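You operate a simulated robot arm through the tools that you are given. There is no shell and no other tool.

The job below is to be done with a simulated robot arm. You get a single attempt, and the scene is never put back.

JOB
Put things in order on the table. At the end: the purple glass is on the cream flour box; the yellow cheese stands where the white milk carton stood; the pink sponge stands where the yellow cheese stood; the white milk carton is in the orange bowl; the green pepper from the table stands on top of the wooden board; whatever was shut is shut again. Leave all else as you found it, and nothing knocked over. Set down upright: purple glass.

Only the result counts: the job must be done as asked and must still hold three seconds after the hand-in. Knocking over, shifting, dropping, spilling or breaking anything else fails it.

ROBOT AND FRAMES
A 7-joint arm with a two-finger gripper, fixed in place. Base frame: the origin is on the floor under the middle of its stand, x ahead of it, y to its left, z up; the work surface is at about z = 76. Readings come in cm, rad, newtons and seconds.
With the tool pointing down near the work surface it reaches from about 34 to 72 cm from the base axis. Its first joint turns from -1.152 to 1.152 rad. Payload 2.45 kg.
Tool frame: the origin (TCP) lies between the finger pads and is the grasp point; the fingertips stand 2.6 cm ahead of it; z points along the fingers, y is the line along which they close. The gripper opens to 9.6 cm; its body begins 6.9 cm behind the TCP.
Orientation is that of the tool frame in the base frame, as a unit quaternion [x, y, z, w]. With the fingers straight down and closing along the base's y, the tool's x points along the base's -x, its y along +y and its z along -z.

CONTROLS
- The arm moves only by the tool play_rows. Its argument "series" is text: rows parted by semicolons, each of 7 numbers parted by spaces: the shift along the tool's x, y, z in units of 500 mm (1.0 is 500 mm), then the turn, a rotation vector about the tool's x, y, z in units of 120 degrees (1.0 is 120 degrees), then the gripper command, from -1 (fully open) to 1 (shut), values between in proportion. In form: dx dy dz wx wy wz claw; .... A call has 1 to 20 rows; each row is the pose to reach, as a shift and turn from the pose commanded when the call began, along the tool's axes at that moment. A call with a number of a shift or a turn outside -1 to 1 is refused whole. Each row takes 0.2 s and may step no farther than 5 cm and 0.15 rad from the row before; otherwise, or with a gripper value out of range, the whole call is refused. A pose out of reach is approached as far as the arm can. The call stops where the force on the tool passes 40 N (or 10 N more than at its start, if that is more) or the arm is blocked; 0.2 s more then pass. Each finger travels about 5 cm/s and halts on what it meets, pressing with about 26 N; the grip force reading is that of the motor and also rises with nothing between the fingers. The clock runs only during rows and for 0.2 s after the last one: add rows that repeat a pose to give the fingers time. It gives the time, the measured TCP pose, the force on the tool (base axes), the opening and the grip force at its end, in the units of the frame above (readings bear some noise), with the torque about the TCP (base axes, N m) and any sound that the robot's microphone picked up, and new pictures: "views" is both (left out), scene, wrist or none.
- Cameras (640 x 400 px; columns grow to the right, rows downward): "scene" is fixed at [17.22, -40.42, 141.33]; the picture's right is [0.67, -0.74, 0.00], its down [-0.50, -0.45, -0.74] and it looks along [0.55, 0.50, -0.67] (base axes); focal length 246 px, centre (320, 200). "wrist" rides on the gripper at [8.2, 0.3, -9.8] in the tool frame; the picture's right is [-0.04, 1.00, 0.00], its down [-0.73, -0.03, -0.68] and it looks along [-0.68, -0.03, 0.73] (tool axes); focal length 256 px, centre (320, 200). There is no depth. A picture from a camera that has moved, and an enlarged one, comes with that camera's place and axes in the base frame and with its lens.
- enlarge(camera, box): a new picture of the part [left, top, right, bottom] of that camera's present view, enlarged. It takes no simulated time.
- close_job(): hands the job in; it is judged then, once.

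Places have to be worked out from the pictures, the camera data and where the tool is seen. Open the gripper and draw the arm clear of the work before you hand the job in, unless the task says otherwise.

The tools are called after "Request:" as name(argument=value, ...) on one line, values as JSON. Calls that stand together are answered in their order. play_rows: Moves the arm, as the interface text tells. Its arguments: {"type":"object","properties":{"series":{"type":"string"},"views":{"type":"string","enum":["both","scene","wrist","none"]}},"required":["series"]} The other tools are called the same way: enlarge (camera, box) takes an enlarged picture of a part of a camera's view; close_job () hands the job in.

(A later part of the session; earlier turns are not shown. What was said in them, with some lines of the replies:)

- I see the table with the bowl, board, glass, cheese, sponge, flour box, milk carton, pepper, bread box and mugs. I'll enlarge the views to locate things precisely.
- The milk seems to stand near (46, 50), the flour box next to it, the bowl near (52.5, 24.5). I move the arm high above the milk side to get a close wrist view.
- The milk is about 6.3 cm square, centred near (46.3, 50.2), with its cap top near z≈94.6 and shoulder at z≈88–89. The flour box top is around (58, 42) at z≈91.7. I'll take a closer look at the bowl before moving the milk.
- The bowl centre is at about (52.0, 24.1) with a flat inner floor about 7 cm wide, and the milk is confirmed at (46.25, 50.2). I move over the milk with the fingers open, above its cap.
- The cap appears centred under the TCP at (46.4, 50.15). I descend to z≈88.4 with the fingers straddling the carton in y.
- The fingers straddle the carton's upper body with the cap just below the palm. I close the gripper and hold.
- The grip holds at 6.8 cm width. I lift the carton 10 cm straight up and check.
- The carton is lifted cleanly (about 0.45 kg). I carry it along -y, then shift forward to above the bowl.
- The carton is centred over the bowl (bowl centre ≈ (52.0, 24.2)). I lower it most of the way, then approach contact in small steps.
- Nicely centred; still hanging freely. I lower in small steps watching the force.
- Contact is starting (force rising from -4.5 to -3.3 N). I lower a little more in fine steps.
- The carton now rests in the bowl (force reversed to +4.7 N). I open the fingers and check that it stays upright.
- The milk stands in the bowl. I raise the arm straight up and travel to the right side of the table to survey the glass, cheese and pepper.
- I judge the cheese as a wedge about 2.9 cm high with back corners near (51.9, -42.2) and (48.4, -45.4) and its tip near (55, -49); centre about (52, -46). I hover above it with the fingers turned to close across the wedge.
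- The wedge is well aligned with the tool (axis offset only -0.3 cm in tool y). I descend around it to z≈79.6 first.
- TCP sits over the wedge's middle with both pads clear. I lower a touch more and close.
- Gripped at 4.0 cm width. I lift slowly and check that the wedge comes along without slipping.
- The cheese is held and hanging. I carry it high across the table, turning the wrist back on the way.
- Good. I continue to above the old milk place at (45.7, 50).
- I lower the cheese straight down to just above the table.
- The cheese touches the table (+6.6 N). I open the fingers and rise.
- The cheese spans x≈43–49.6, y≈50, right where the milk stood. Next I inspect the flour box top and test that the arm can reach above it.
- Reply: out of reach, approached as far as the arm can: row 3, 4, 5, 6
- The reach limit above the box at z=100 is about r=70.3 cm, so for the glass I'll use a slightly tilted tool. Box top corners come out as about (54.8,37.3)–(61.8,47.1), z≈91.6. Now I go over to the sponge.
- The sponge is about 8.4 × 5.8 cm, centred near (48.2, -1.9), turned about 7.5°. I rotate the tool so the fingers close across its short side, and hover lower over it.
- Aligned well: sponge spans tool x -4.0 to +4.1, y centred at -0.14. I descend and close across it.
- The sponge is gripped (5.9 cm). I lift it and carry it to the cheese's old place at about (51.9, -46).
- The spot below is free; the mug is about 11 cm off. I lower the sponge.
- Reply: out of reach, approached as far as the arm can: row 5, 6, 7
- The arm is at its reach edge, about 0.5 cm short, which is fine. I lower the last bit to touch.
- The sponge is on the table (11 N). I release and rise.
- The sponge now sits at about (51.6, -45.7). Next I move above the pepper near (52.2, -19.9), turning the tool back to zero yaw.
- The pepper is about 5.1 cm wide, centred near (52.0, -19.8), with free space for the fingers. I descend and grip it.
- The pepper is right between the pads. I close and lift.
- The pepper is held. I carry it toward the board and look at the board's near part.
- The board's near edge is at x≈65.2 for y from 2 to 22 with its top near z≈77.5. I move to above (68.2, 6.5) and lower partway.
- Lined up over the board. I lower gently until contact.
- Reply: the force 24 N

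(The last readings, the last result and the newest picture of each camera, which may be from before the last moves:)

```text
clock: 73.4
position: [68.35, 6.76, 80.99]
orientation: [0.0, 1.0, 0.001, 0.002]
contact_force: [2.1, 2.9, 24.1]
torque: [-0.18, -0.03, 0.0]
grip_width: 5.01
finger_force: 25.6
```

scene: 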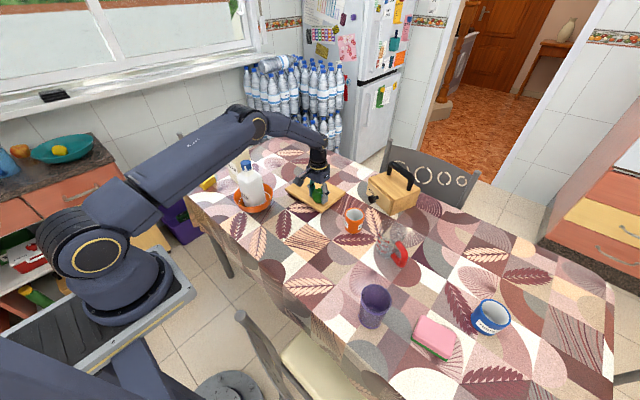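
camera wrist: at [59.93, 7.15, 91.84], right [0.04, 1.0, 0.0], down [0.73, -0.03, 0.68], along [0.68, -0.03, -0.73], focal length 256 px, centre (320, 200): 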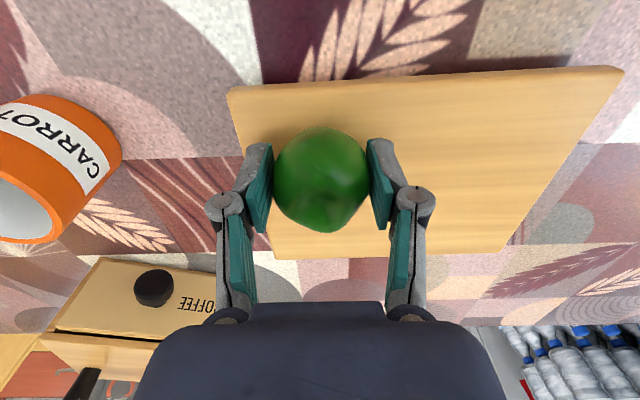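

Firm contact (24 N): the pepper is on the board. I ease up slightly, open, and rise.

Request:
play_rows(series="0 0 -0.004 0 0 0 1; 0 0 -0.004 0 0 0 1", views="none")

Request:
play_rows(series="0 0 0 0 0 0 -0.2; 0 0 0 0 0 0 -0.5; 0 0 0 0 0 0 -1; 0 0 0 0 0 0 -1; 0 0 0 0 0 0 -1", views="both")

Request:
enlarge(camera="scene", box=[270, 130, 390, 230])

```text
clock: 74.0
position: [68.15, 6.7, 80.91]
orientation: [0.001, 1.0, 0.0, -0.001]
contact_force: [6.1, 1.9, 11.1]
torque: [-0.03, -0.29, 0.0]
grip_width: 5.01
finger_force: 25.9
```

```text
clock: 75.2
position: [68.12, 6.63, 81.08]
orientation: [0.0, 1.0, 0.0, 0.0]
contact_force: [0.9, 0.4, -0.1]
torque: [-0.02, 0.03, 0.03]
grip_width: 9.6
finger_force: 0.2
camera wrist: at [59.92, 7.1, 90.93], right [0.04, 1.0, 0.0], down [0.73, -0.03, 0.68], along [0.68, -0.03, -0.73], focal length 256 px, centre (320, 200)
```

scene: 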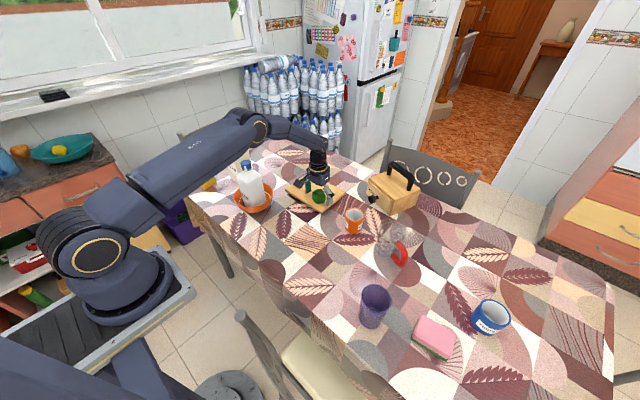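
wrist: 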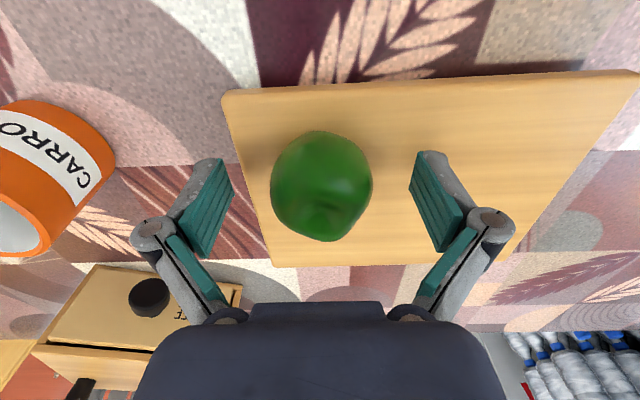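

```text
4.00 times, centred on (330, 180) of scene
camera zoom: at [17.22, -40.42, 141.33], right [0.67, -0.74, 0.0], down [-0.5, -0.45, -0.74], along [0.55, 0.5, -0.67], focal length 983 px, centre (280, 280)
```

zoom: 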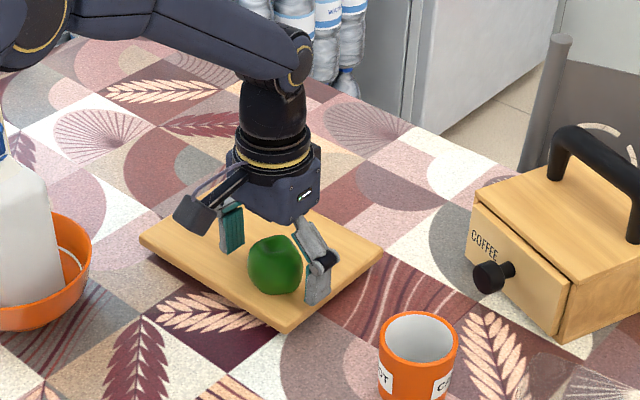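

The pepper stands on the board. I rise and travel to above the purple glass.

Request:
play_rows(series="0 0 -0.04 0 0 0 -1; 0 0 -0.11 0 0 0 -1; 0 0 -0.19 0 0 0 -1; 0 0 -0.27 0 0 0 -1; 0 0 -0.35 0 0 0 -1; 0.041 -0.07 -0.36 0 0 0 -1; 0.081 -0.139 -0.36 0 0 0 -1; 0.122 -0.209 -0.36 0 0 0 -1; 0.163 -0.279 -0.36 0 0 0 -1; 0.204 -0.348 -0.36 0 0 0 -1; 0.244 -0.418 -0.36 0 0 0 -1; 0.285 -0.488 -0.36 0 0 0 -1; 0.326 -0.557 -0.36 0 0 0 -1; 0.367 -0.627 -0.36 0 0 0 -1; 0.407 -0.696 -0.36 0 0 0 -1; 0.448 -0.766 -0.36 0 0 0 -1; 0.448 -0.766 -0.36 0 0 0 -1; 0.448 -0.766 -0.36 0 0 0 -1", views="both")

Request:
enlarge(camera="wrist", box=[240, 0, 420, 140])

Request:
enlarge(camera="scene", box=[330, 260, 430, 350])

Request:
enlarge(camera="scene", box=[270, 150, 390, 240])

```text
clock: 79.0
position: [45.81, -31.7, 98.95]
orientation: [0.0, 1.0, 0.0, 0.001]
contact_force: [0.1, 0.8, -0.1]
torque: [0.01, -0.03, 0.03]
grip_width: 9.62
finger_force: 0.1
camera wrist: at [37.51, -31.22, 108.79], right [0.04, 1.0, 0.0], down [0.73, -0.03, 0.68], along [0.68, -0.03, -0.73], focal length 256 px, centre (320, 200)
```

scene: 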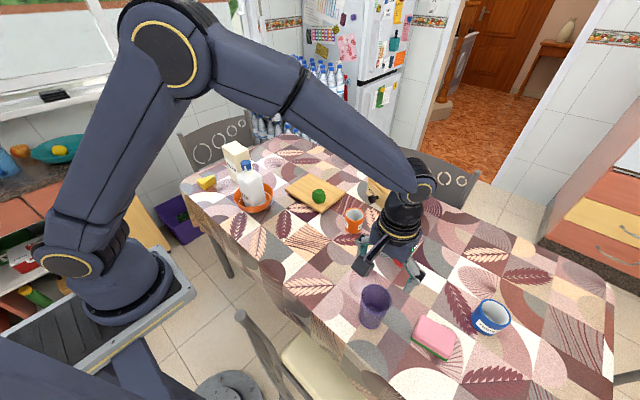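
wrist: 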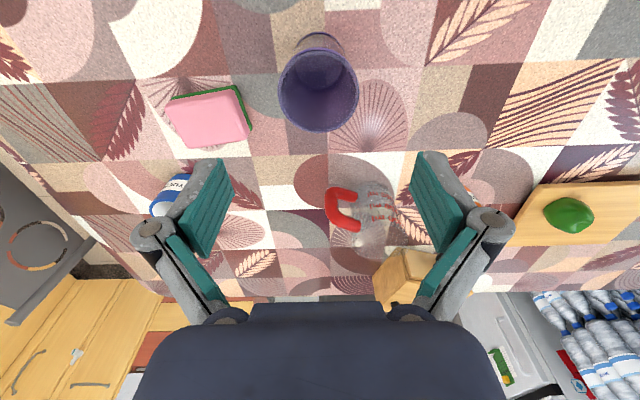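

```text
2.86 times, centred on (330, 70) of wrist
camera zoom: at [37.51, -31.22, 108.79], right [0.04, 1.0, 0.0], down [0.73, -0.03, 0.68], along [0.68, -0.03, -0.73], focal length 731 px, centre (291, 571)
```

zoom: 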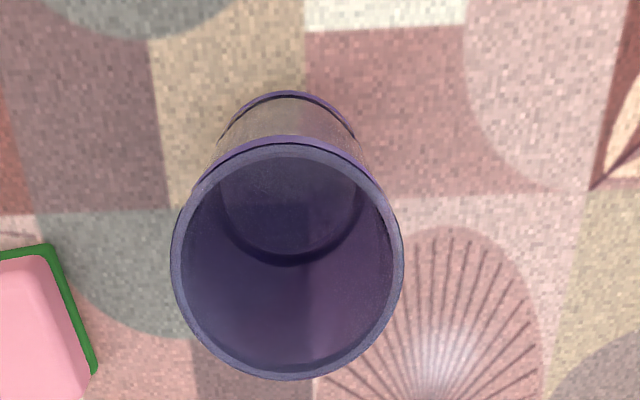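

```text
4.44 times, centred on (380, 305) of scene
camera zoom: at [17.22, -40.42, 141.33], right [0.67, -0.74, 0.0], down [-0.5, -0.45, -0.74], along [0.55, 0.5, -0.67], focal length 1092 px, centre (53, -267)
```

zoom: 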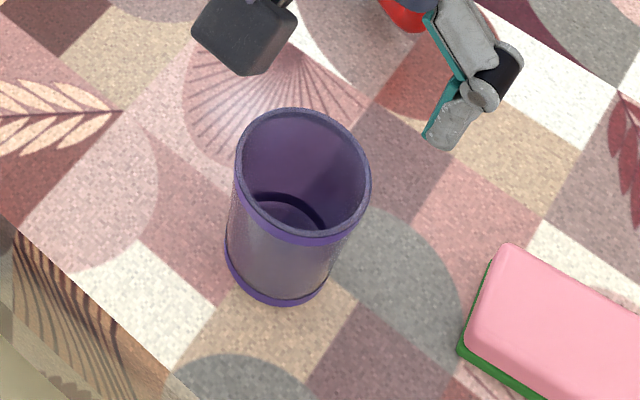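

```text
4.44 times, centred on (330, 195) of scene
camera zoom: at [17.22, -40.42, 141.33], right [0.67, -0.74, 0.0], down [-0.5, -0.45, -0.74], along [0.55, 0.5, -0.67], focal length 1092 px, centre (276, 222)
```

zoom: 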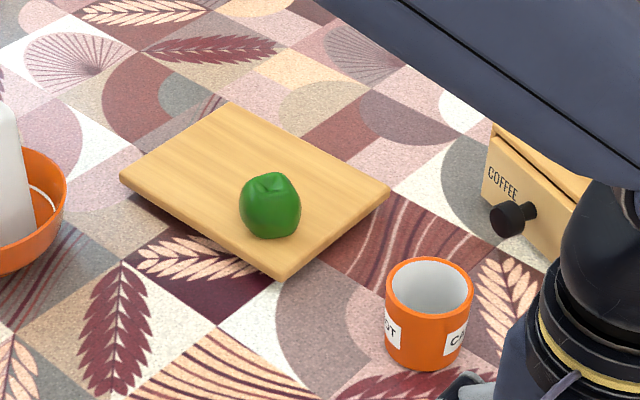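

The pepper stands well. The glass is a slight cone: centre (46.1, -31.8), rim at z≈86.3 with radius 3.5, base radius about 2.9. I tilt the tool 15° (fingers pointing outward) for later reach and descend around the glass.

Request:
play_rows(series="0 0 0.02 0 -0.042 0 -1; -0.002 0 0.06 0 -0.083 0 -1; -0.004 0 0.12 0 -0.125 0 -1; -0.006 0 0.16 0 -0.125 0 -1; -0.006 0 0.2 0 -0.125 0 -1; -0.006 0 0.2 0 -0.125 0 -1", views="both")

Request:
enlarge(camera="scene", box=[320, 200, 450, 350])

```text
clock: 80.4
position: [46.2, -31.68, 89.01]
orientation: [0.0, 0.991, 0.0, 0.131]
contact_force: [0.0, -0.3, 0.2]
torque: [0.0, -0.01, 0.04]
grip_width: 9.6
finger_force: 0.0
camera wrist: at [35.66, -31.19, 96.47], right [0.04, 1.0, 0.01], down [0.53, -0.03, 0.85], along [0.85, -0.03, -0.53], focal length 256 px, centre (320, 200)
```

scene: 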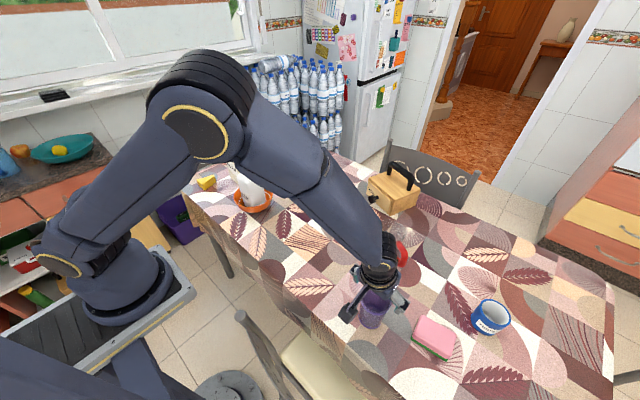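
wrist: 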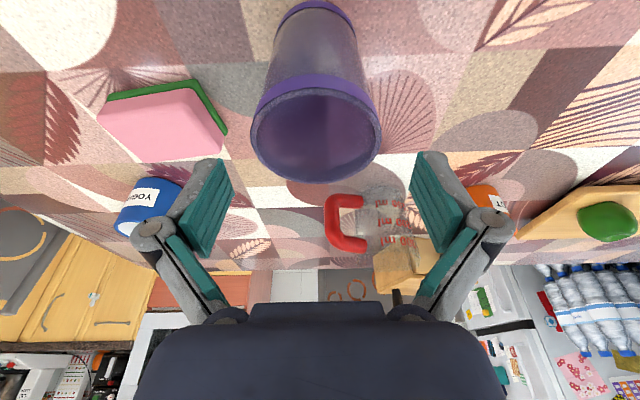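

```text
2.67 times, centred on (385, 275) of scene
camera zoom: at [17.22, -40.42, 141.33], right [0.67, -0.74, 0.0], down [-0.5, -0.45, -0.74], along [0.55, 0.5, -0.67], focal length 655 px, centre (147, 0)
```

zoom: 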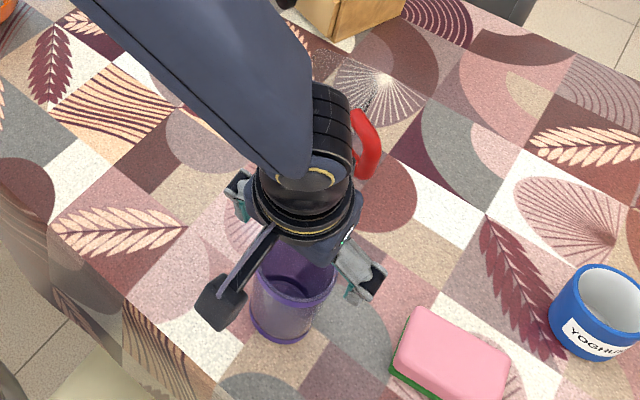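

Tilt as planned and the glass is centred between the fingers. I descend vertically the remaining 6.3 cm (in tilted tool axes).

Request:
play_rows(series="0.0109 0 0.0406 0 0 0 -1; 0.0217 0 0.0811 0 0 0 -1; 0.029 0 0.108 0 0 0 -1; 0.0326 0 0.1217 0 0 0 -1; 0.0326 0 0.1217 0 0 0 -1", views="both")

Request:
enlarge(camera="scene", box=[320, 220, 450, 350])

```text
clock: 81.6
position: [46.1, -31.44, 82.86]
orientation: [0.0, 0.991, 0.0, 0.13]
contact_force: [0.5, -0.2, 0.1]
torque: [0.01, -0.05, 0.03]
grip_width: 9.63
finger_force: 0.0
camera wrist: at [35.53, -31.13, 90.17], right [0.04, 1.0, 0.01], down [0.53, -0.03, 0.85], along [0.85, -0.03, -0.53], focal length 256 px, centre (320, 200)
```

scene: 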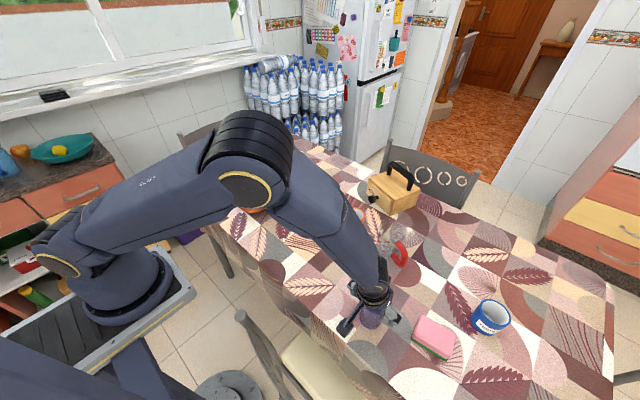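
wrist: 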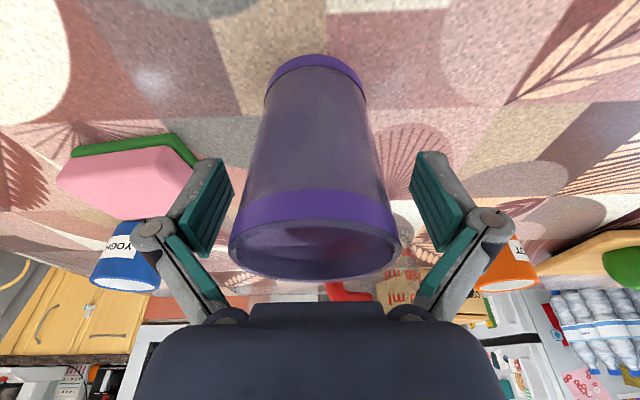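

```text
3.08 times, centred on (385, 285) of scene
camera zoom: at [17.22, -40.42, 141.33], right [0.67, -0.74, 0.0], down [-0.5, -0.45, -0.74], along [0.55, 0.5, -0.67], focal length 756 px, centre (120, -62)
```

zoom: 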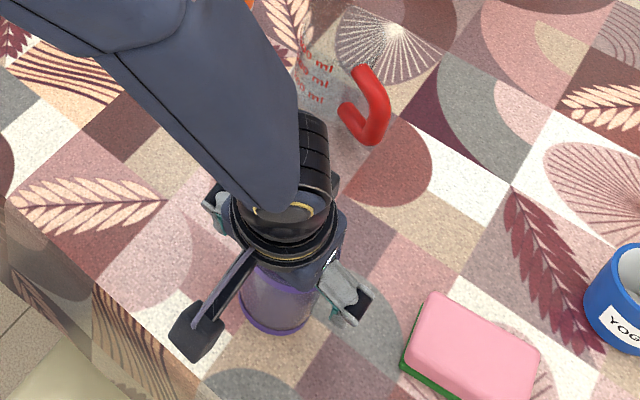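

The glass sits about 0.3 cm to the -y side of the finger midline, so I shift by that and close slowly.

Request:
play_rows(series="0 -0.006 0 0 0 0 -1; 0 -0.006 0 0 0 0 -1; 0 -0.006 0 0 0 0 -0.75; 0 -0.006 0 0 0 0 -0.6", views="wrist")

```text
clock: 82.6
position: [45.99, -31.95, 82.79]
orientation: [0.0, 0.991, 0.0, 0.131]
contact_force: [0.4, -1.2, 0.1]
torque: [0.02, -0.03, -0.03]
grip_width: 7.67
finger_force: 0.0
camera wrist: at [35.52, -31.46, 90.22], right [0.04, 1.0, 0.01], down [0.53, -0.03, 0.85], along [0.85, -0.03, -0.53], focal length 256 px, centre (320, 200)
```

wrist: 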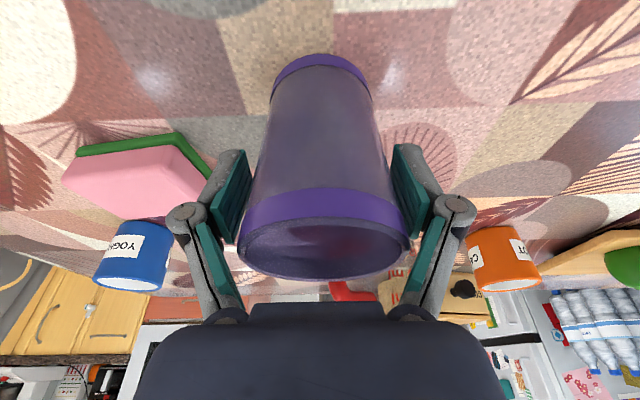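

Centred now, with gaps of about 0.4 cm on each side. I close fully.

Request:
play_rows(series="0 0.001 0 0 0 0 -0.5; 0 0.001 0 0 0 0 -0.4; 0 0.001 0 0 0 0 -0.2; 0 0.001 0 0 0 0 1; 0 0.001 0 0 0 0 1; 0 0.001 0 0 0 0 1", views="wrist")

```text
clock: 84.0
position: [46.0, -32.1, 82.77]
orientation: [0.0, 0.991, -0.001, 0.131]
contact_force: [-4.0, 2.6, 16.1]
torque: [0.04, 0.08, -0.02]
grip_width: 6.91
finger_force: 25.8
camera wrist: at [35.54, -31.51, 90.26], right [0.04, 1.0, 0.01], down [0.53, -0.03, 0.85], along [0.85, -0.03, -0.53], focal length 256 px, centre (320, 200)
```

wrist: 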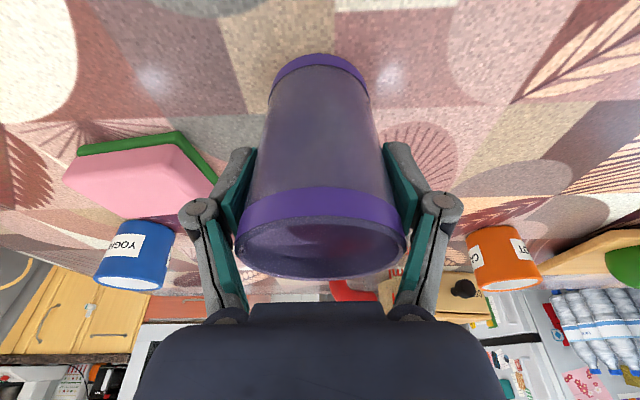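

The glass is gripped at 6.9 cm. I lift vertically a few cm and check it stays upright in the grip.

Request:
play_rows(series="-0.0021 0 -0.0077 0 0 0 1; -0.0062 0 -0.0232 0 0 0 1; -0.0124 0 -0.0464 0 0 0 1; -0.0207 0 -0.0773 0 0 0 1; -0.0207 0 -0.0773 0 0 0 1", views="both")

Request:
enlarge(camera="scene", box=[320, 220, 450, 350])

```text
clock: 85.2
position: [46.15, -31.88, 86.58]
orientation: [0.001, 0.991, 0.0, 0.132]
contact_force: [-0.2, 0.0, -1.8]
torque: [-0.04, 0.0, -0.02]
grip_width: 6.79
finger_force: 25.8
camera wrist: at [35.57, -31.38, 94.06], right [0.04, 1.0, 0.01], down [0.53, -0.03, 0.85], along [0.85, -0.03, -0.53], focal length 256 px, centre (320, 200)
```

scene: 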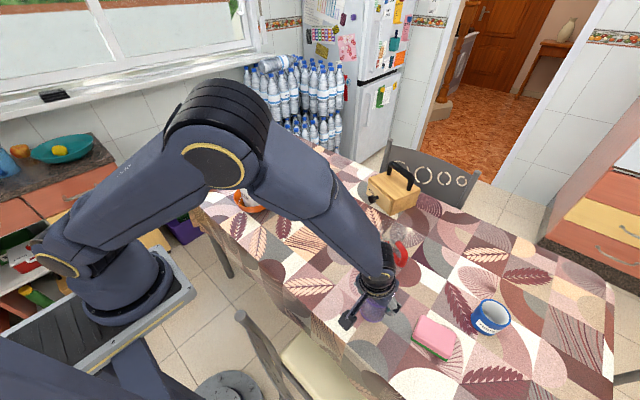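
wrist: 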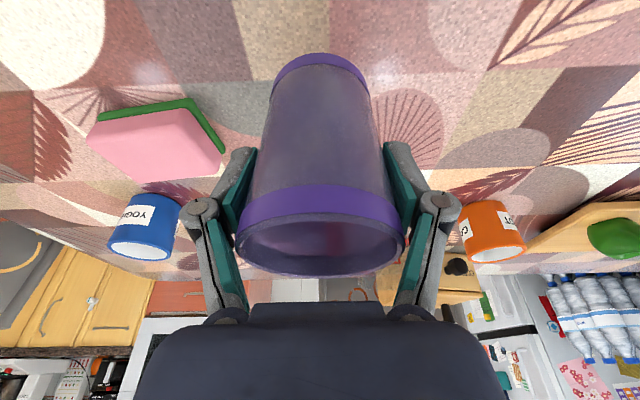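

```text
3.08 times, centred on (385, 285) of scene
camera zoom: at [17.23, -40.42, 141.33], right [0.67, -0.74, 0.0], down [-0.5, -0.45, -0.74], along [0.55, 0.5, -0.67], focal length 756 px, centre (120, -62)
```

zoom: 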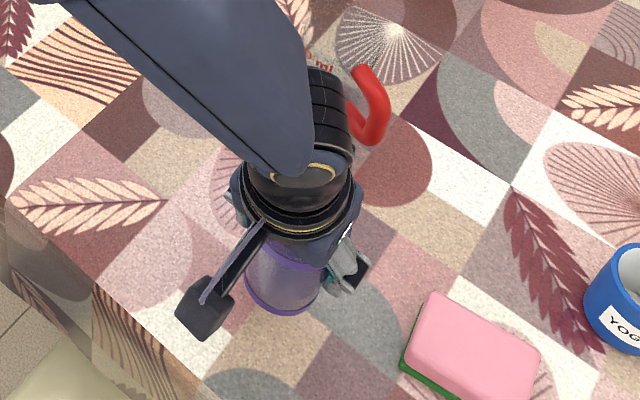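

The glass hangs upright. I raise it to z≈107 and carry it along +y, well above everything.

Request:
play_rows(series="-0.0155 0 -0.058 0 0 0 1; -0.0363 0 -0.1352 0 0 0 1; -0.057 0 -0.2125 0 0 0 1; -0.0777 0 -0.2898 0 0 0 1; -0.0984 0 -0.3671 0 0 0 1; -0.1036 0.06 -0.3864 0 0 0 1; -0.1036 0.13 -0.3864 0 0 0 1; -0.1036 0.205 -0.3864 0 0 0 1; -0.1036 0.28 -0.3864 0 0 0 1; -0.1036 0.355 -0.3864 0 0 0 1; -0.1036 0.43 -0.3864 0 0 0 1; -0.1036 0.505 -0.3864 0 0 0 1; -0.1036 0.58 -0.3864 0 0 0 1; -0.1036 0.655 -0.3864 0 0 0 1; -0.1036 0.73 -0.3864 0 0 0 1; -0.1036 0.80 -0.3864 0 0 0 1; -0.1036 0.85 -0.3864 0 0 0 1; -0.1036 0.85 -0.3864 0 0 0 1; -0.1036 0.85 -0.3864 0 0 0 1", views="both")

```text
clock: 89.2
position: [45.87, 10.45, 106.66]
orientation: [0.0, 0.991, 0.001, 0.13]
contact_force: [-0.5, 0.4, -1.8]
torque: [0.01, 0.0, 0.01]
grip_width: 6.79
finger_force: 26.3
camera wrist: at [35.43, 10.89, 114.12], right [0.04, 1.0, 0.01], down [0.53, -0.03, 0.85], along [0.85, -0.03, -0.53], focal length 256 px, centre (320, 200)
```

scene: 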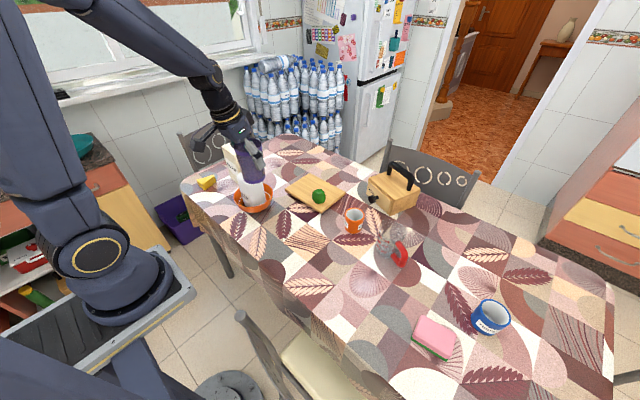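
wrist: 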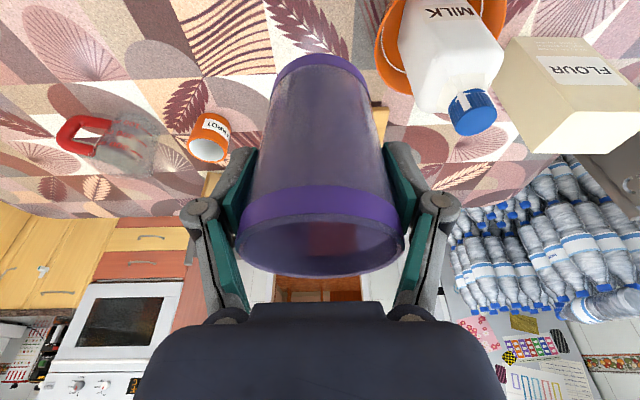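

Request:
enlarge(camera="scene", box=[190, 80, 310, 220])

Request:
play_rows(series="0 0.05 0 0 0 0 1; 0 0.12 0 0 0 0 1; 0 0.195 0 0 0 0 1; 0 0.27 0 0 0 0 1; 0 0.345 0 0 0 0 1; 0 0.42 0 0 0 0 1; 0 0.495 0 0 0 0 1; 0 0.565 0 0 0 0 1; 0 0.615 0 0 0 0 1; 0 0.615 0 0 0 0 1; 0 0.615 0 0 0 0 1", views="both")

```text
2.86 times, centred on (250, 150) of scene
camera zoom: at [17.23, -40.42, 141.33], right [0.67, -0.74, 0.0], down [-0.5, -0.45, -0.74], along [0.55, 0.5, -0.67], focal length 702 px, centre (520, 343)
```

zoom: 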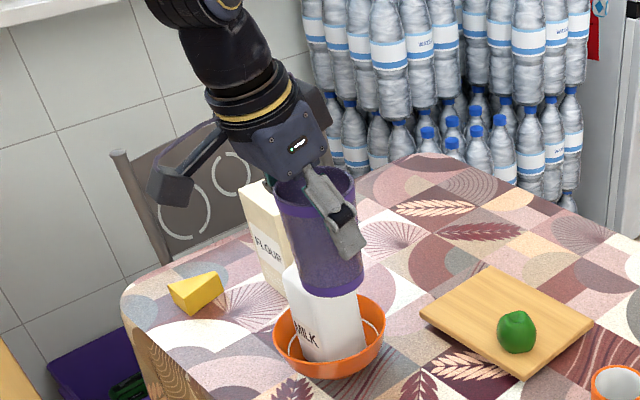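

```text
clock: 91.6
position: [46.24, 41.3, 106.51]
orientation: [0.0, 0.991, 0.0, 0.13]
contact_force: [0.3, -0.2, -1.6]
torque: [-0.01, 0.01, 0.04]
grip_width: 6.79
finger_force: 26.1
camera wrist: at [35.71, 41.81, 114.03], right [0.04, 1.0, 0.01], down [0.53, -0.03, 0.85], along [0.85, -0.03, -0.53], focal length 256 px, centre (320, 200)
```

scene: 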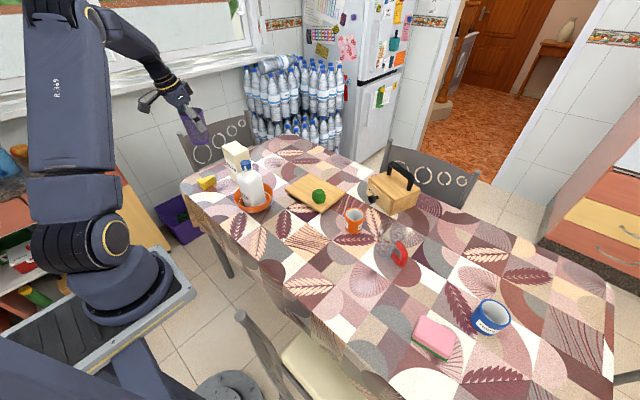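
wrist: 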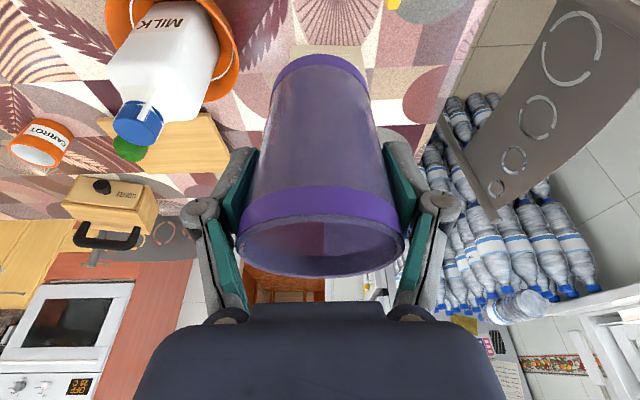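

The glass is centred on the TCP (base centre ≈ TCP x, y+0.2). I move forward 12 cm to above the flour box centre line.

Request:
play_rows(series="-0.0386 0 0.0104 0 0 0 1; -0.0966 0 0.0259 0 0 0 1; -0.1546 0 0.0414 0 0 0 1; -0.2029 0 0.0544 0 0 0 1; -0.2318 0 0.0622 0 0 0 1; -0.2318 0 0.0622 0 0 0 1; -0.2318 0 0.0622 0 0 0 1", views="both")

Request:
enlarge(camera="scene", box=[160, 70, 300, 220])

Request:
enlarge(camera="wrist", box=[220, 0, 420, 125])

```text
clock: 93.2
position: [58.12, 41.41, 106.64]
orientation: [0.0, 0.992, 0.0, 0.13]
contact_force: [0.3, -0.3, -1.6]
torque: [-0.01, 0.0, -0.02]
grip_width: 6.77
finger_force: 25.8
camera wrist: at [47.71, 41.84, 114.05], right [0.04, 1.0, 0.01], down [0.53, -0.03, 0.85], along [0.85, -0.03, -0.53], focal length 256 px, centre (320, 200)
```

scene: 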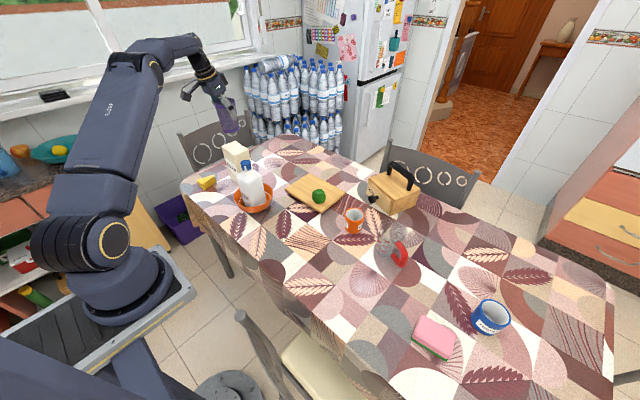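
wrist: 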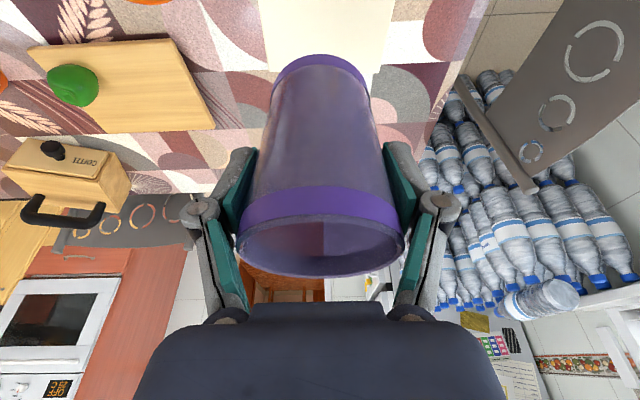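

```text
2.67 times, centred on (230, 145) of scene
camera zoom: at [17.23, -40.42, 141.33], right [0.67, -0.74, 0.0], down [-0.5, -0.45, -0.74], along [0.55, 0.5, -0.67], focal length 655 px, centre (560, 347)
```

zoom: 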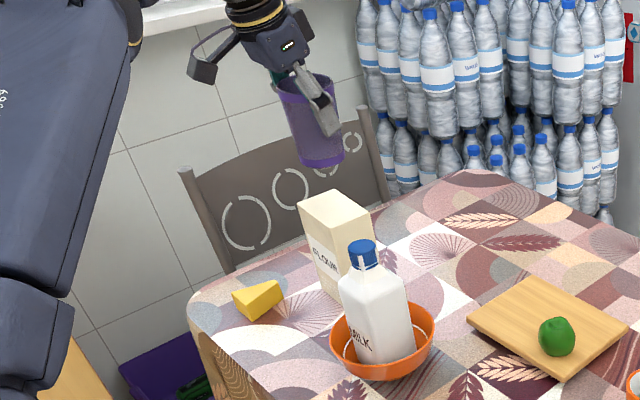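

```text
3.20 times, centred on (320, 62) of wrist
camera zoom: at [47.71, 41.84, 114.05], right [0.04, 1.0, 0.01], down [0.53, -0.03, 0.85], along [0.85, -0.03, -0.53], focal length 819 px, centre (320, 640)
```

zoom: 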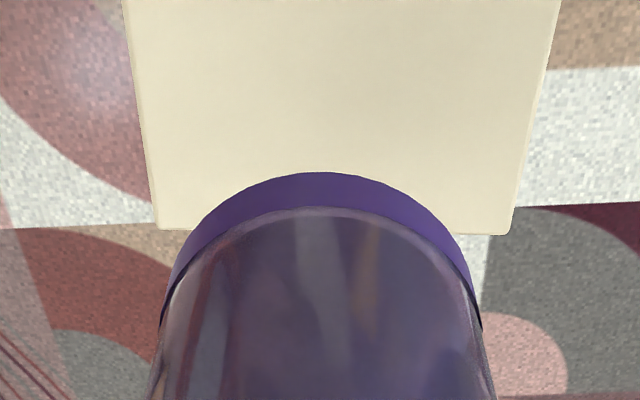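

The box top's far edge checks out at x≈61.1–61.8 and the glass is above its middle. I lower 7.4 cm to just above the top.

Request:
play_rows(series="0.0078 0 0.029 0 0 0 1; 0.0181 0 0.0676 0 0 0 1; 0.0285 0 0.1063 0 0 0 1; 0.0347 0 0.1295 0 0 0 1; 0.0383 0 0.143 0 0 0 1; 0.0383 0 0.143 0 0 0 1; 0.0383 0 0.143 0 0 0 1", views="both")

Request:
enlarge(camera="scene", box=[180, 90, 290, 200])

Request:
enlarge(camera="wrist", box=[220, 0, 420, 125])

```text
clock: 94.8
position: [58.08, 41.55, 99.28]
orientation: [0.001, 0.991, 0.001, 0.13]
contact_force: [-0.2, -0.3, -1.9]
torque: [-0.02, 0.0, -0.02]
grip_width: 6.78
finger_force: 25.6
camera wrist: at [47.65, 41.91, 106.62], right [0.04, 1.0, 0.01], down [0.53, -0.03, 0.85], along [0.85, -0.03, -0.53], focal length 256 px, centre (320, 200)
```

scene: 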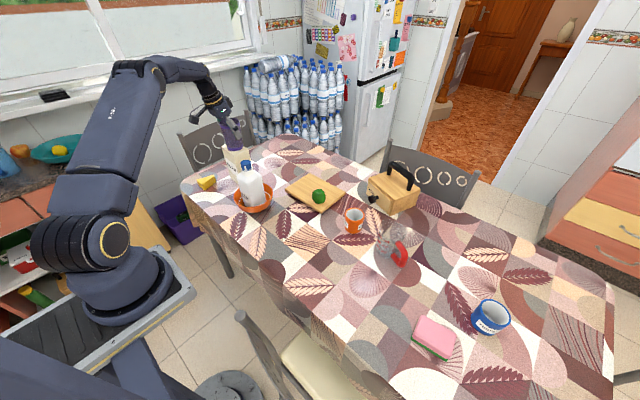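
wrist: 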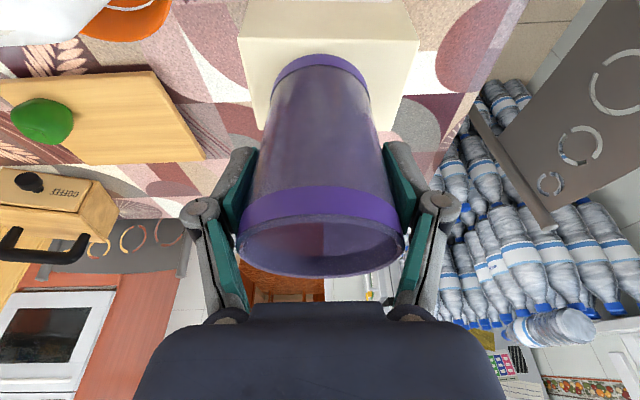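

```text
3.64 times, centred on (235, 145) of scene
camera zoom: at [17.23, -40.42, 141.33], right [0.67, -0.74, 0.0], down [-0.5, -0.45, -0.74], along [0.55, 0.5, -0.67], focal length 893 px, centre (629, 400)
```

zoom: 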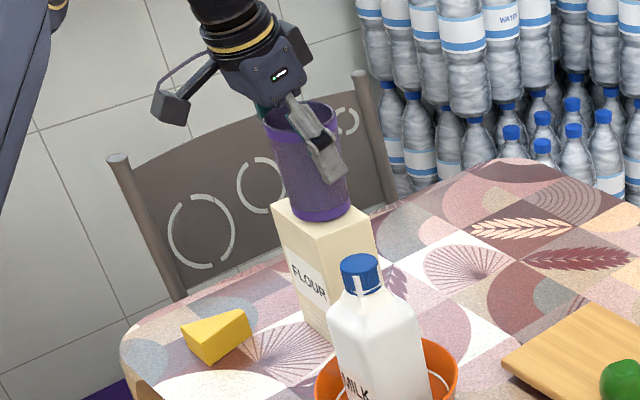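

```text
3.20 times, centred on (320, 62) of wrist
camera zoom: at [47.65, 41.91, 106.62], right [0.04, 1.0, 0.01], down [0.53, -0.03, 0.85], along [0.85, -0.03, -0.53], focal length 819 px, centre (320, 640)
```

zoom: 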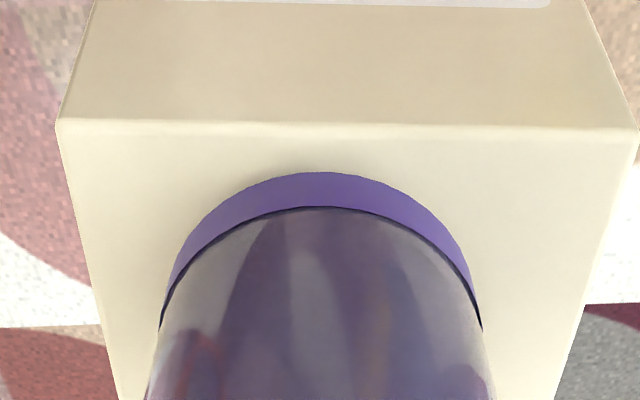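

The glass base is within the box top on all sides. I lower in fine steps watching the force.

Request:
play_rows(series="0.0016 0 0.0058 0 0 0 1; 0.0031 0 0.0116 0 0 0 1; 0.0031 0 0.0116 0 0 0 1", views="none")

```text
clock: 95.6
position: [58.17, 41.37, 98.93]
orientation: [0.0, 0.991, 0.003, 0.133]
contact_force: [-3.4, -0.3, 23.7]
torque: [-0.33, 0.17, -0.01]
grip_width: 6.8
finger_force: 25.6
```

Contact on the box top (24 N). I ease up about 0.1 cm to relieve the pressure before releasing.

Request:
play_rows(series="-0.0005 0 -0.0019 0 0 0 1; -0.0005 0 -0.0019 0 0 0 1", views="none")

```text
clock: 96.2
position: [58.19, 41.48, 98.82]
orientation: [0.0, 0.991, 0.002, 0.132]
contact_force: [0.4, 6.8, 22.9]
torque: [0.19, -0.33, 0.07]
grip_width: 6.82
finger_force: 25.8
```

Request:
play_rows(series="-0.0005 0 -0.0019 0 0 0 1; -0.0008 0 -0.0029 0 0 0 1; -0.0008 0 -0.0029 0 0 0 1", views="both")

Request:
enlarge(camera="scene", box=[180, 90, 290, 200])

```text
clock: 97.0
position: [58.06, 41.18, 98.92]
orientation: [0.0, 0.991, 0.0, 0.131]
contact_force: [2.9, 6.5, 16.1]
torque: [0.25, -0.43, 0.09]
grip_width: 6.81
finger_force: 25.6
camera wrist: at [47.61, 41.77, 106.33], right [0.04, 1.0, 0.01], down [0.53, -0.03, 0.85], along [0.85, -0.03, -0.53], focal length 256 px, centre (320, 200)
```

scene: 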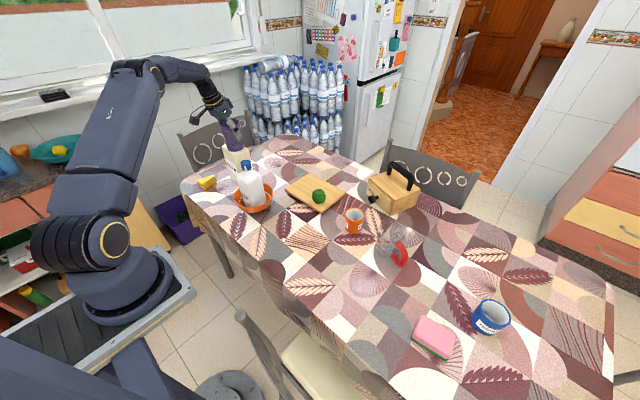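
wrist: 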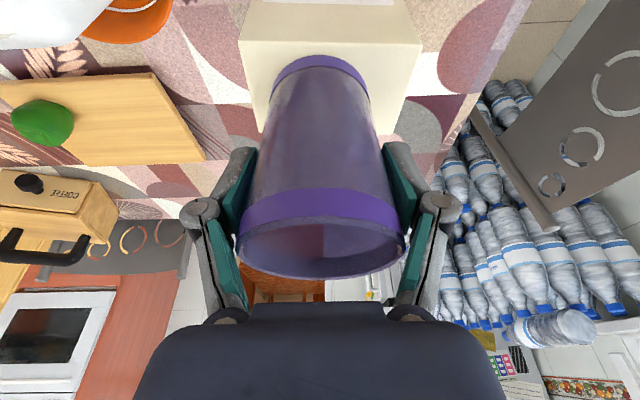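

```text
3.64 times, centred on (235, 145) of scene
camera zoom: at [17.2, -40.43, 141.33], right [0.67, -0.74, 0.0], down [-0.5, -0.45, -0.74], along [0.55, 0.5, -0.67], focal length 893 px, centre (629, 400)
```

zoom: 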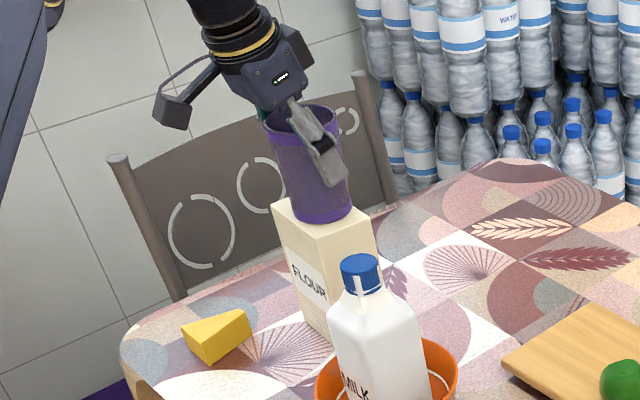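

Request:
play_rows(series="-0.0005 0 -0.0019 0 0 0 1; -0.0005 0 -0.0019 0 0 0 1; -0.0005 0 -0.0019 0 0 0 1", views="none")

```text
clock: 97.8
position: [57.95, 41.23, 98.79]
orientation: [0.0, 0.992, -0.001, 0.13]
contact_force: [3.0, -1.8, 4.7]
torque: [-0.14, -0.4, 0.04]
grip_width: 6.82
finger_force: 25.8
```

Force is down to about 5 N. I open the fingers now.

Request:
play_rows(series="0 0 0 0 0 0 -0.4; 0 0 0 0 0 0 -0.5; 0 0 0 0 0 0 -0.65; 0 0 0 0 0 0 -0.8; 0 0 0 0 0 0 -1; 0 0 0 0 0 0 -1; 0 0 0 0 0 0 -1", views="both")

Request:
enlarge(camera="scene", box=[180, 90, 290, 200])

```text
clock: 99.4
position: [58.16, 41.43, 98.95]
orientation: [0.0, 0.991, 0.0, 0.131]
contact_force: [-0.9, -0.2, -0.2]
torque: [-0.01, -0.02, -0.02]
grip_width: 9.59
finger_force: 0.0
camera wrist: at [47.56, 41.78, 106.44], right [0.04, 1.0, 0.01], down [0.53, -0.03, 0.85], along [0.85, -0.03, -0.53], focal length 256 px, centre (320, 200)
```

scene: 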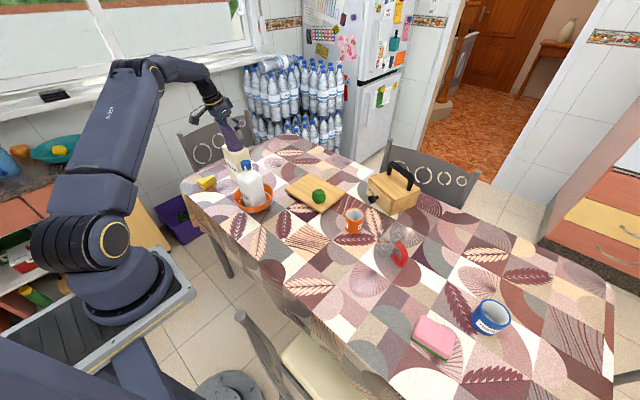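
wrist: 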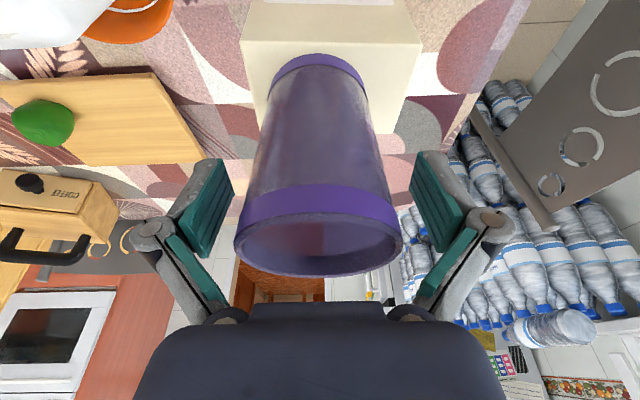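

```text
3.64 times, centred on (235, 145) of scene
camera zoom: at [17.22, -40.42, 141.33], right [0.67, -0.74, 0.0], down [-0.5, -0.45, -0.74], along [0.55, 0.5, -0.67], focal length 893 px, centre (629, 400)
```

zoom: 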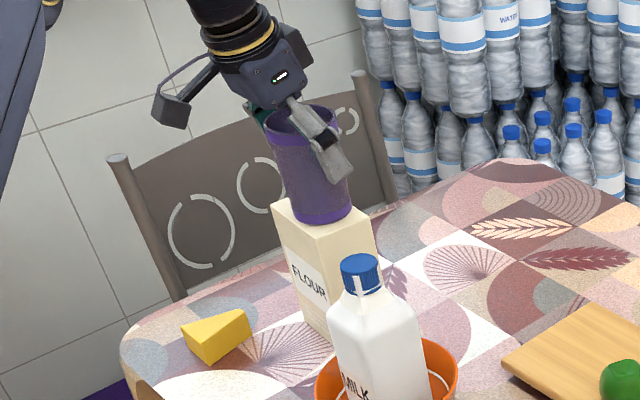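

The glass stands upright on the box by itself. I withdraw along the finger axis, clear of the glass.

Request:
play_rows(series="0 0 -0.03 0 0 0 -1; 0 0 -0.08 0 0 0 -1; 0 0 -0.14 0 0 0 -1; 0 0 -0.21 0 0 0 -1; 0 0 -0.28 0 0 0 -1; 0 0 -0.34 0 0 0 -1; 0 0 -0.34 0 0 0 -1", views="both")

Request:
enlarge(camera="scene", box=[180, 90, 290, 220])

```text
clock: 101.0
position: [53.38, 41.11, 115.28]
orientation: [0.0, 0.991, 0.001, 0.131]
contact_force: [0.2, -0.6, 0.0]
torque: [-0.01, 0.03, -0.03]
grip_width: 9.63
finger_force: 0.1
camera wrist: at [42.94, 41.6, 122.77], right [0.04, 1.0, 0.01], down [0.53, -0.03, 0.85], along [0.85, -0.03, -0.53], focal length 256 px, centre (320, 200)
```

scene: 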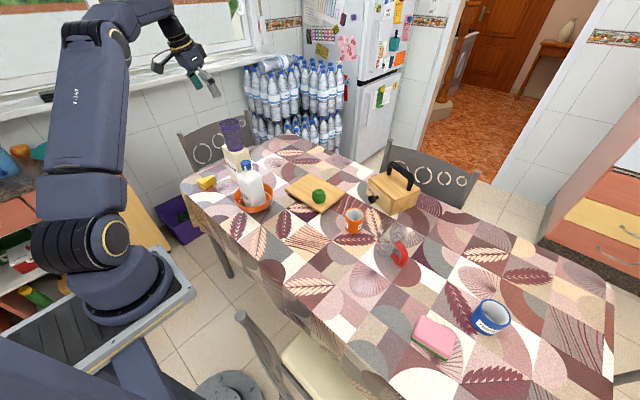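
wrist: 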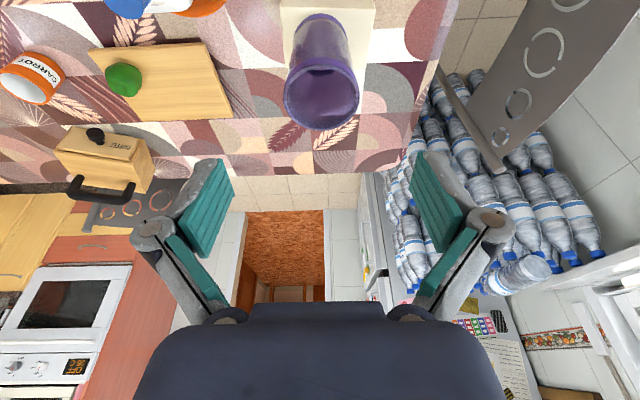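

```text
3.08 times, centred on (235, 155) of scene
camera zoom: at [17.22, -40.42, 141.33], right [0.67, -0.74, 0.0], down [-0.5, -0.45, -0.74], along [0.55, 0.5, -0.67], focal length 756 px, centre (582, 338)
```

zoom: 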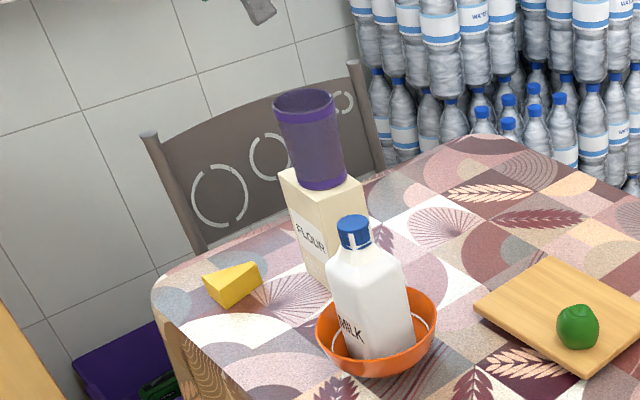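

Everything stands as intended. I draw the arm back to a clear, untilted pose and take a final look.

Request:
play_rows(series="0.04 -0.02 -0.018 0 0.021 0 -1; 0.08 -0.08 -0.035 0 0.042 0 -1; 0.12 -0.14 -0.053 0 0.063 0 -1; 0.16 -0.21 -0.07 0 0.083 0 -1; 0.2 -0.28 -0.088 0 0.104 0 -1; 0.241 -0.35 -0.106 0 0.125 0 -1; 0.241 -0.4 -0.106 0 0.125 0 -1; 0.241 -0.46 -0.106 0 0.125 0 -1; 0.241 -0.53 -0.106 0 0.125 0 -1; 0.241 -0.6 -0.106 0 0.125 0 -1; 0.241 -0.67 -0.106 0 0.125 0 -1; 0.241 -0.7 -0.106 0 0.125 0 -1; 0.241 -0.7 -0.106 0 0.125 0 -1", views="both")

Request:
enlarge(camera="scene", box=[170, 100, 350, 232])

Request:
enlarge(camera="scene", box=[270, 150, 450, 262])

Request:
enlarge(camera="scene", box=[330, 230, 530, 355])

```text
clock: 103.8
position: [40.85, 6.34, 117.26]
orientation: [0.0, 1.0, 0.0, 0.0]
contact_force: [-0.6, -0.1, -0.6]
torque: [0.01, -0.01, -0.05]
grip_width: 9.57
finger_force: 0.0
camera wrist: at [32.57, 6.77, 127.17], right [0.04, 1.0, 0.0], down [0.73, -0.03, 0.68], along [0.68, -0.03, -0.73], focal length 256 px, centre (320, 200)
```

scene: 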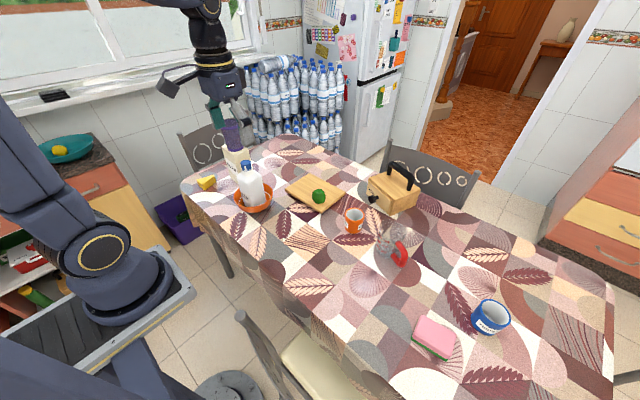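
wrist: 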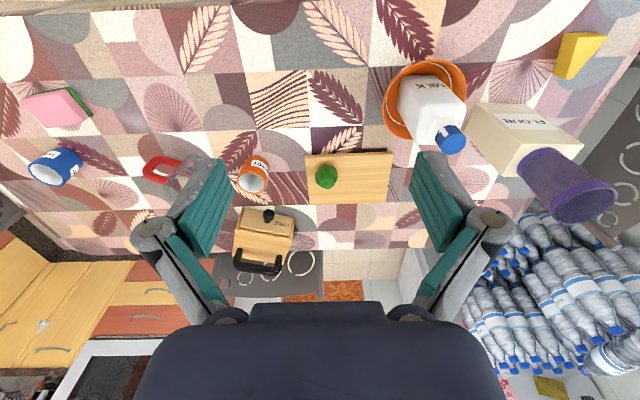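

```text
3.03 times, centred on (260, 166) of scene
camera zoom: at [17.22, -40.42, 141.33], right [0.67, -0.74, 0.0], down [-0.5, -0.45, -0.74], along [0.55, 0.5, -0.67], focal length 744 px, centre (502, 303)
```

zoom: 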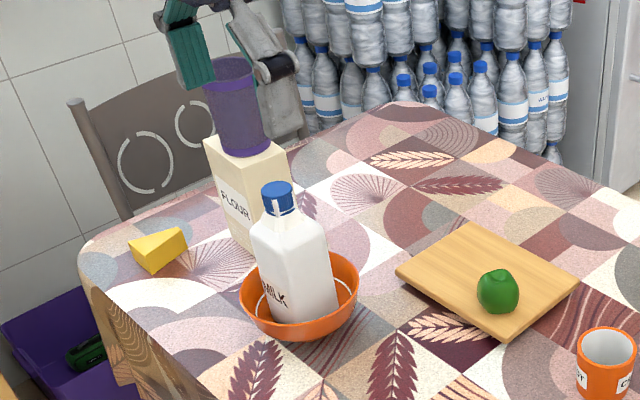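

```text
3.56 times, centred on (360, 206) of scene
camera zoom: at [17.22, -40.42, 141.33], right [0.67, -0.74, 0.0], down [-0.5, -0.45, -0.74], along [0.55, 0.5, -0.67], focal length 873 px, centre (178, 179)
```

zoom: 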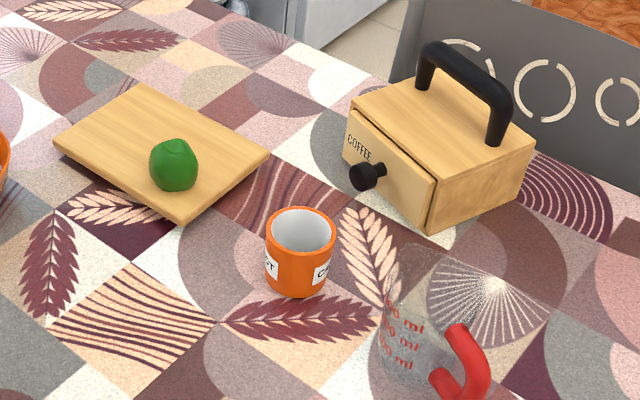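

```text
3.20 times, centred on (430, 292) of scene
camera zoom: at [17.22, -40.42, 141.33], right [0.67, -0.74, 0.0], down [-0.5, -0.45, -0.74], along [0.55, 0.5, -0.67], focal length 786 px, centre (-32, -96)
```

zoom: 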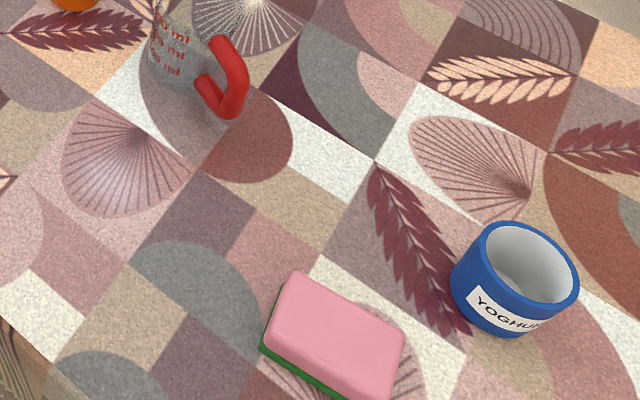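

The final pictures show everything in place:
- The glass is upright on the flour box.
- The cheese is on the old milk place.
- The sponge is on the old cheese place.
- The milk is in the bowl.
- The pepper is on the board.

The drawer box and the other items haven't moved. The gripper is open and clear, so I hand in the job.

Request:
close_job()

```text
The job is handed in.
```

The job is done and handed in. The last pictures before hand-in showed everything where you asked:

- **Purple glass:** it stands upright on the cream flour box, near the middle of the top.
- **Yellow cheese:** it sits where the milk carton stood.
- **Pink sponge:** it sits where the cheese stood, about half a centimetre off because the arm was at the edge of its reach there.
- **White milk carton:** it stands upright in the orange bowl.
- **Green pepper:** it stands on the near part of the wooden board.

I never opened the coffee drawer, and it looks the same as at the start. The mugs, measuring jug, board, bowl and flour box appear not to have moved, and nothing was knocked over. The gripper was open and the arm clear of the table when I handed in.
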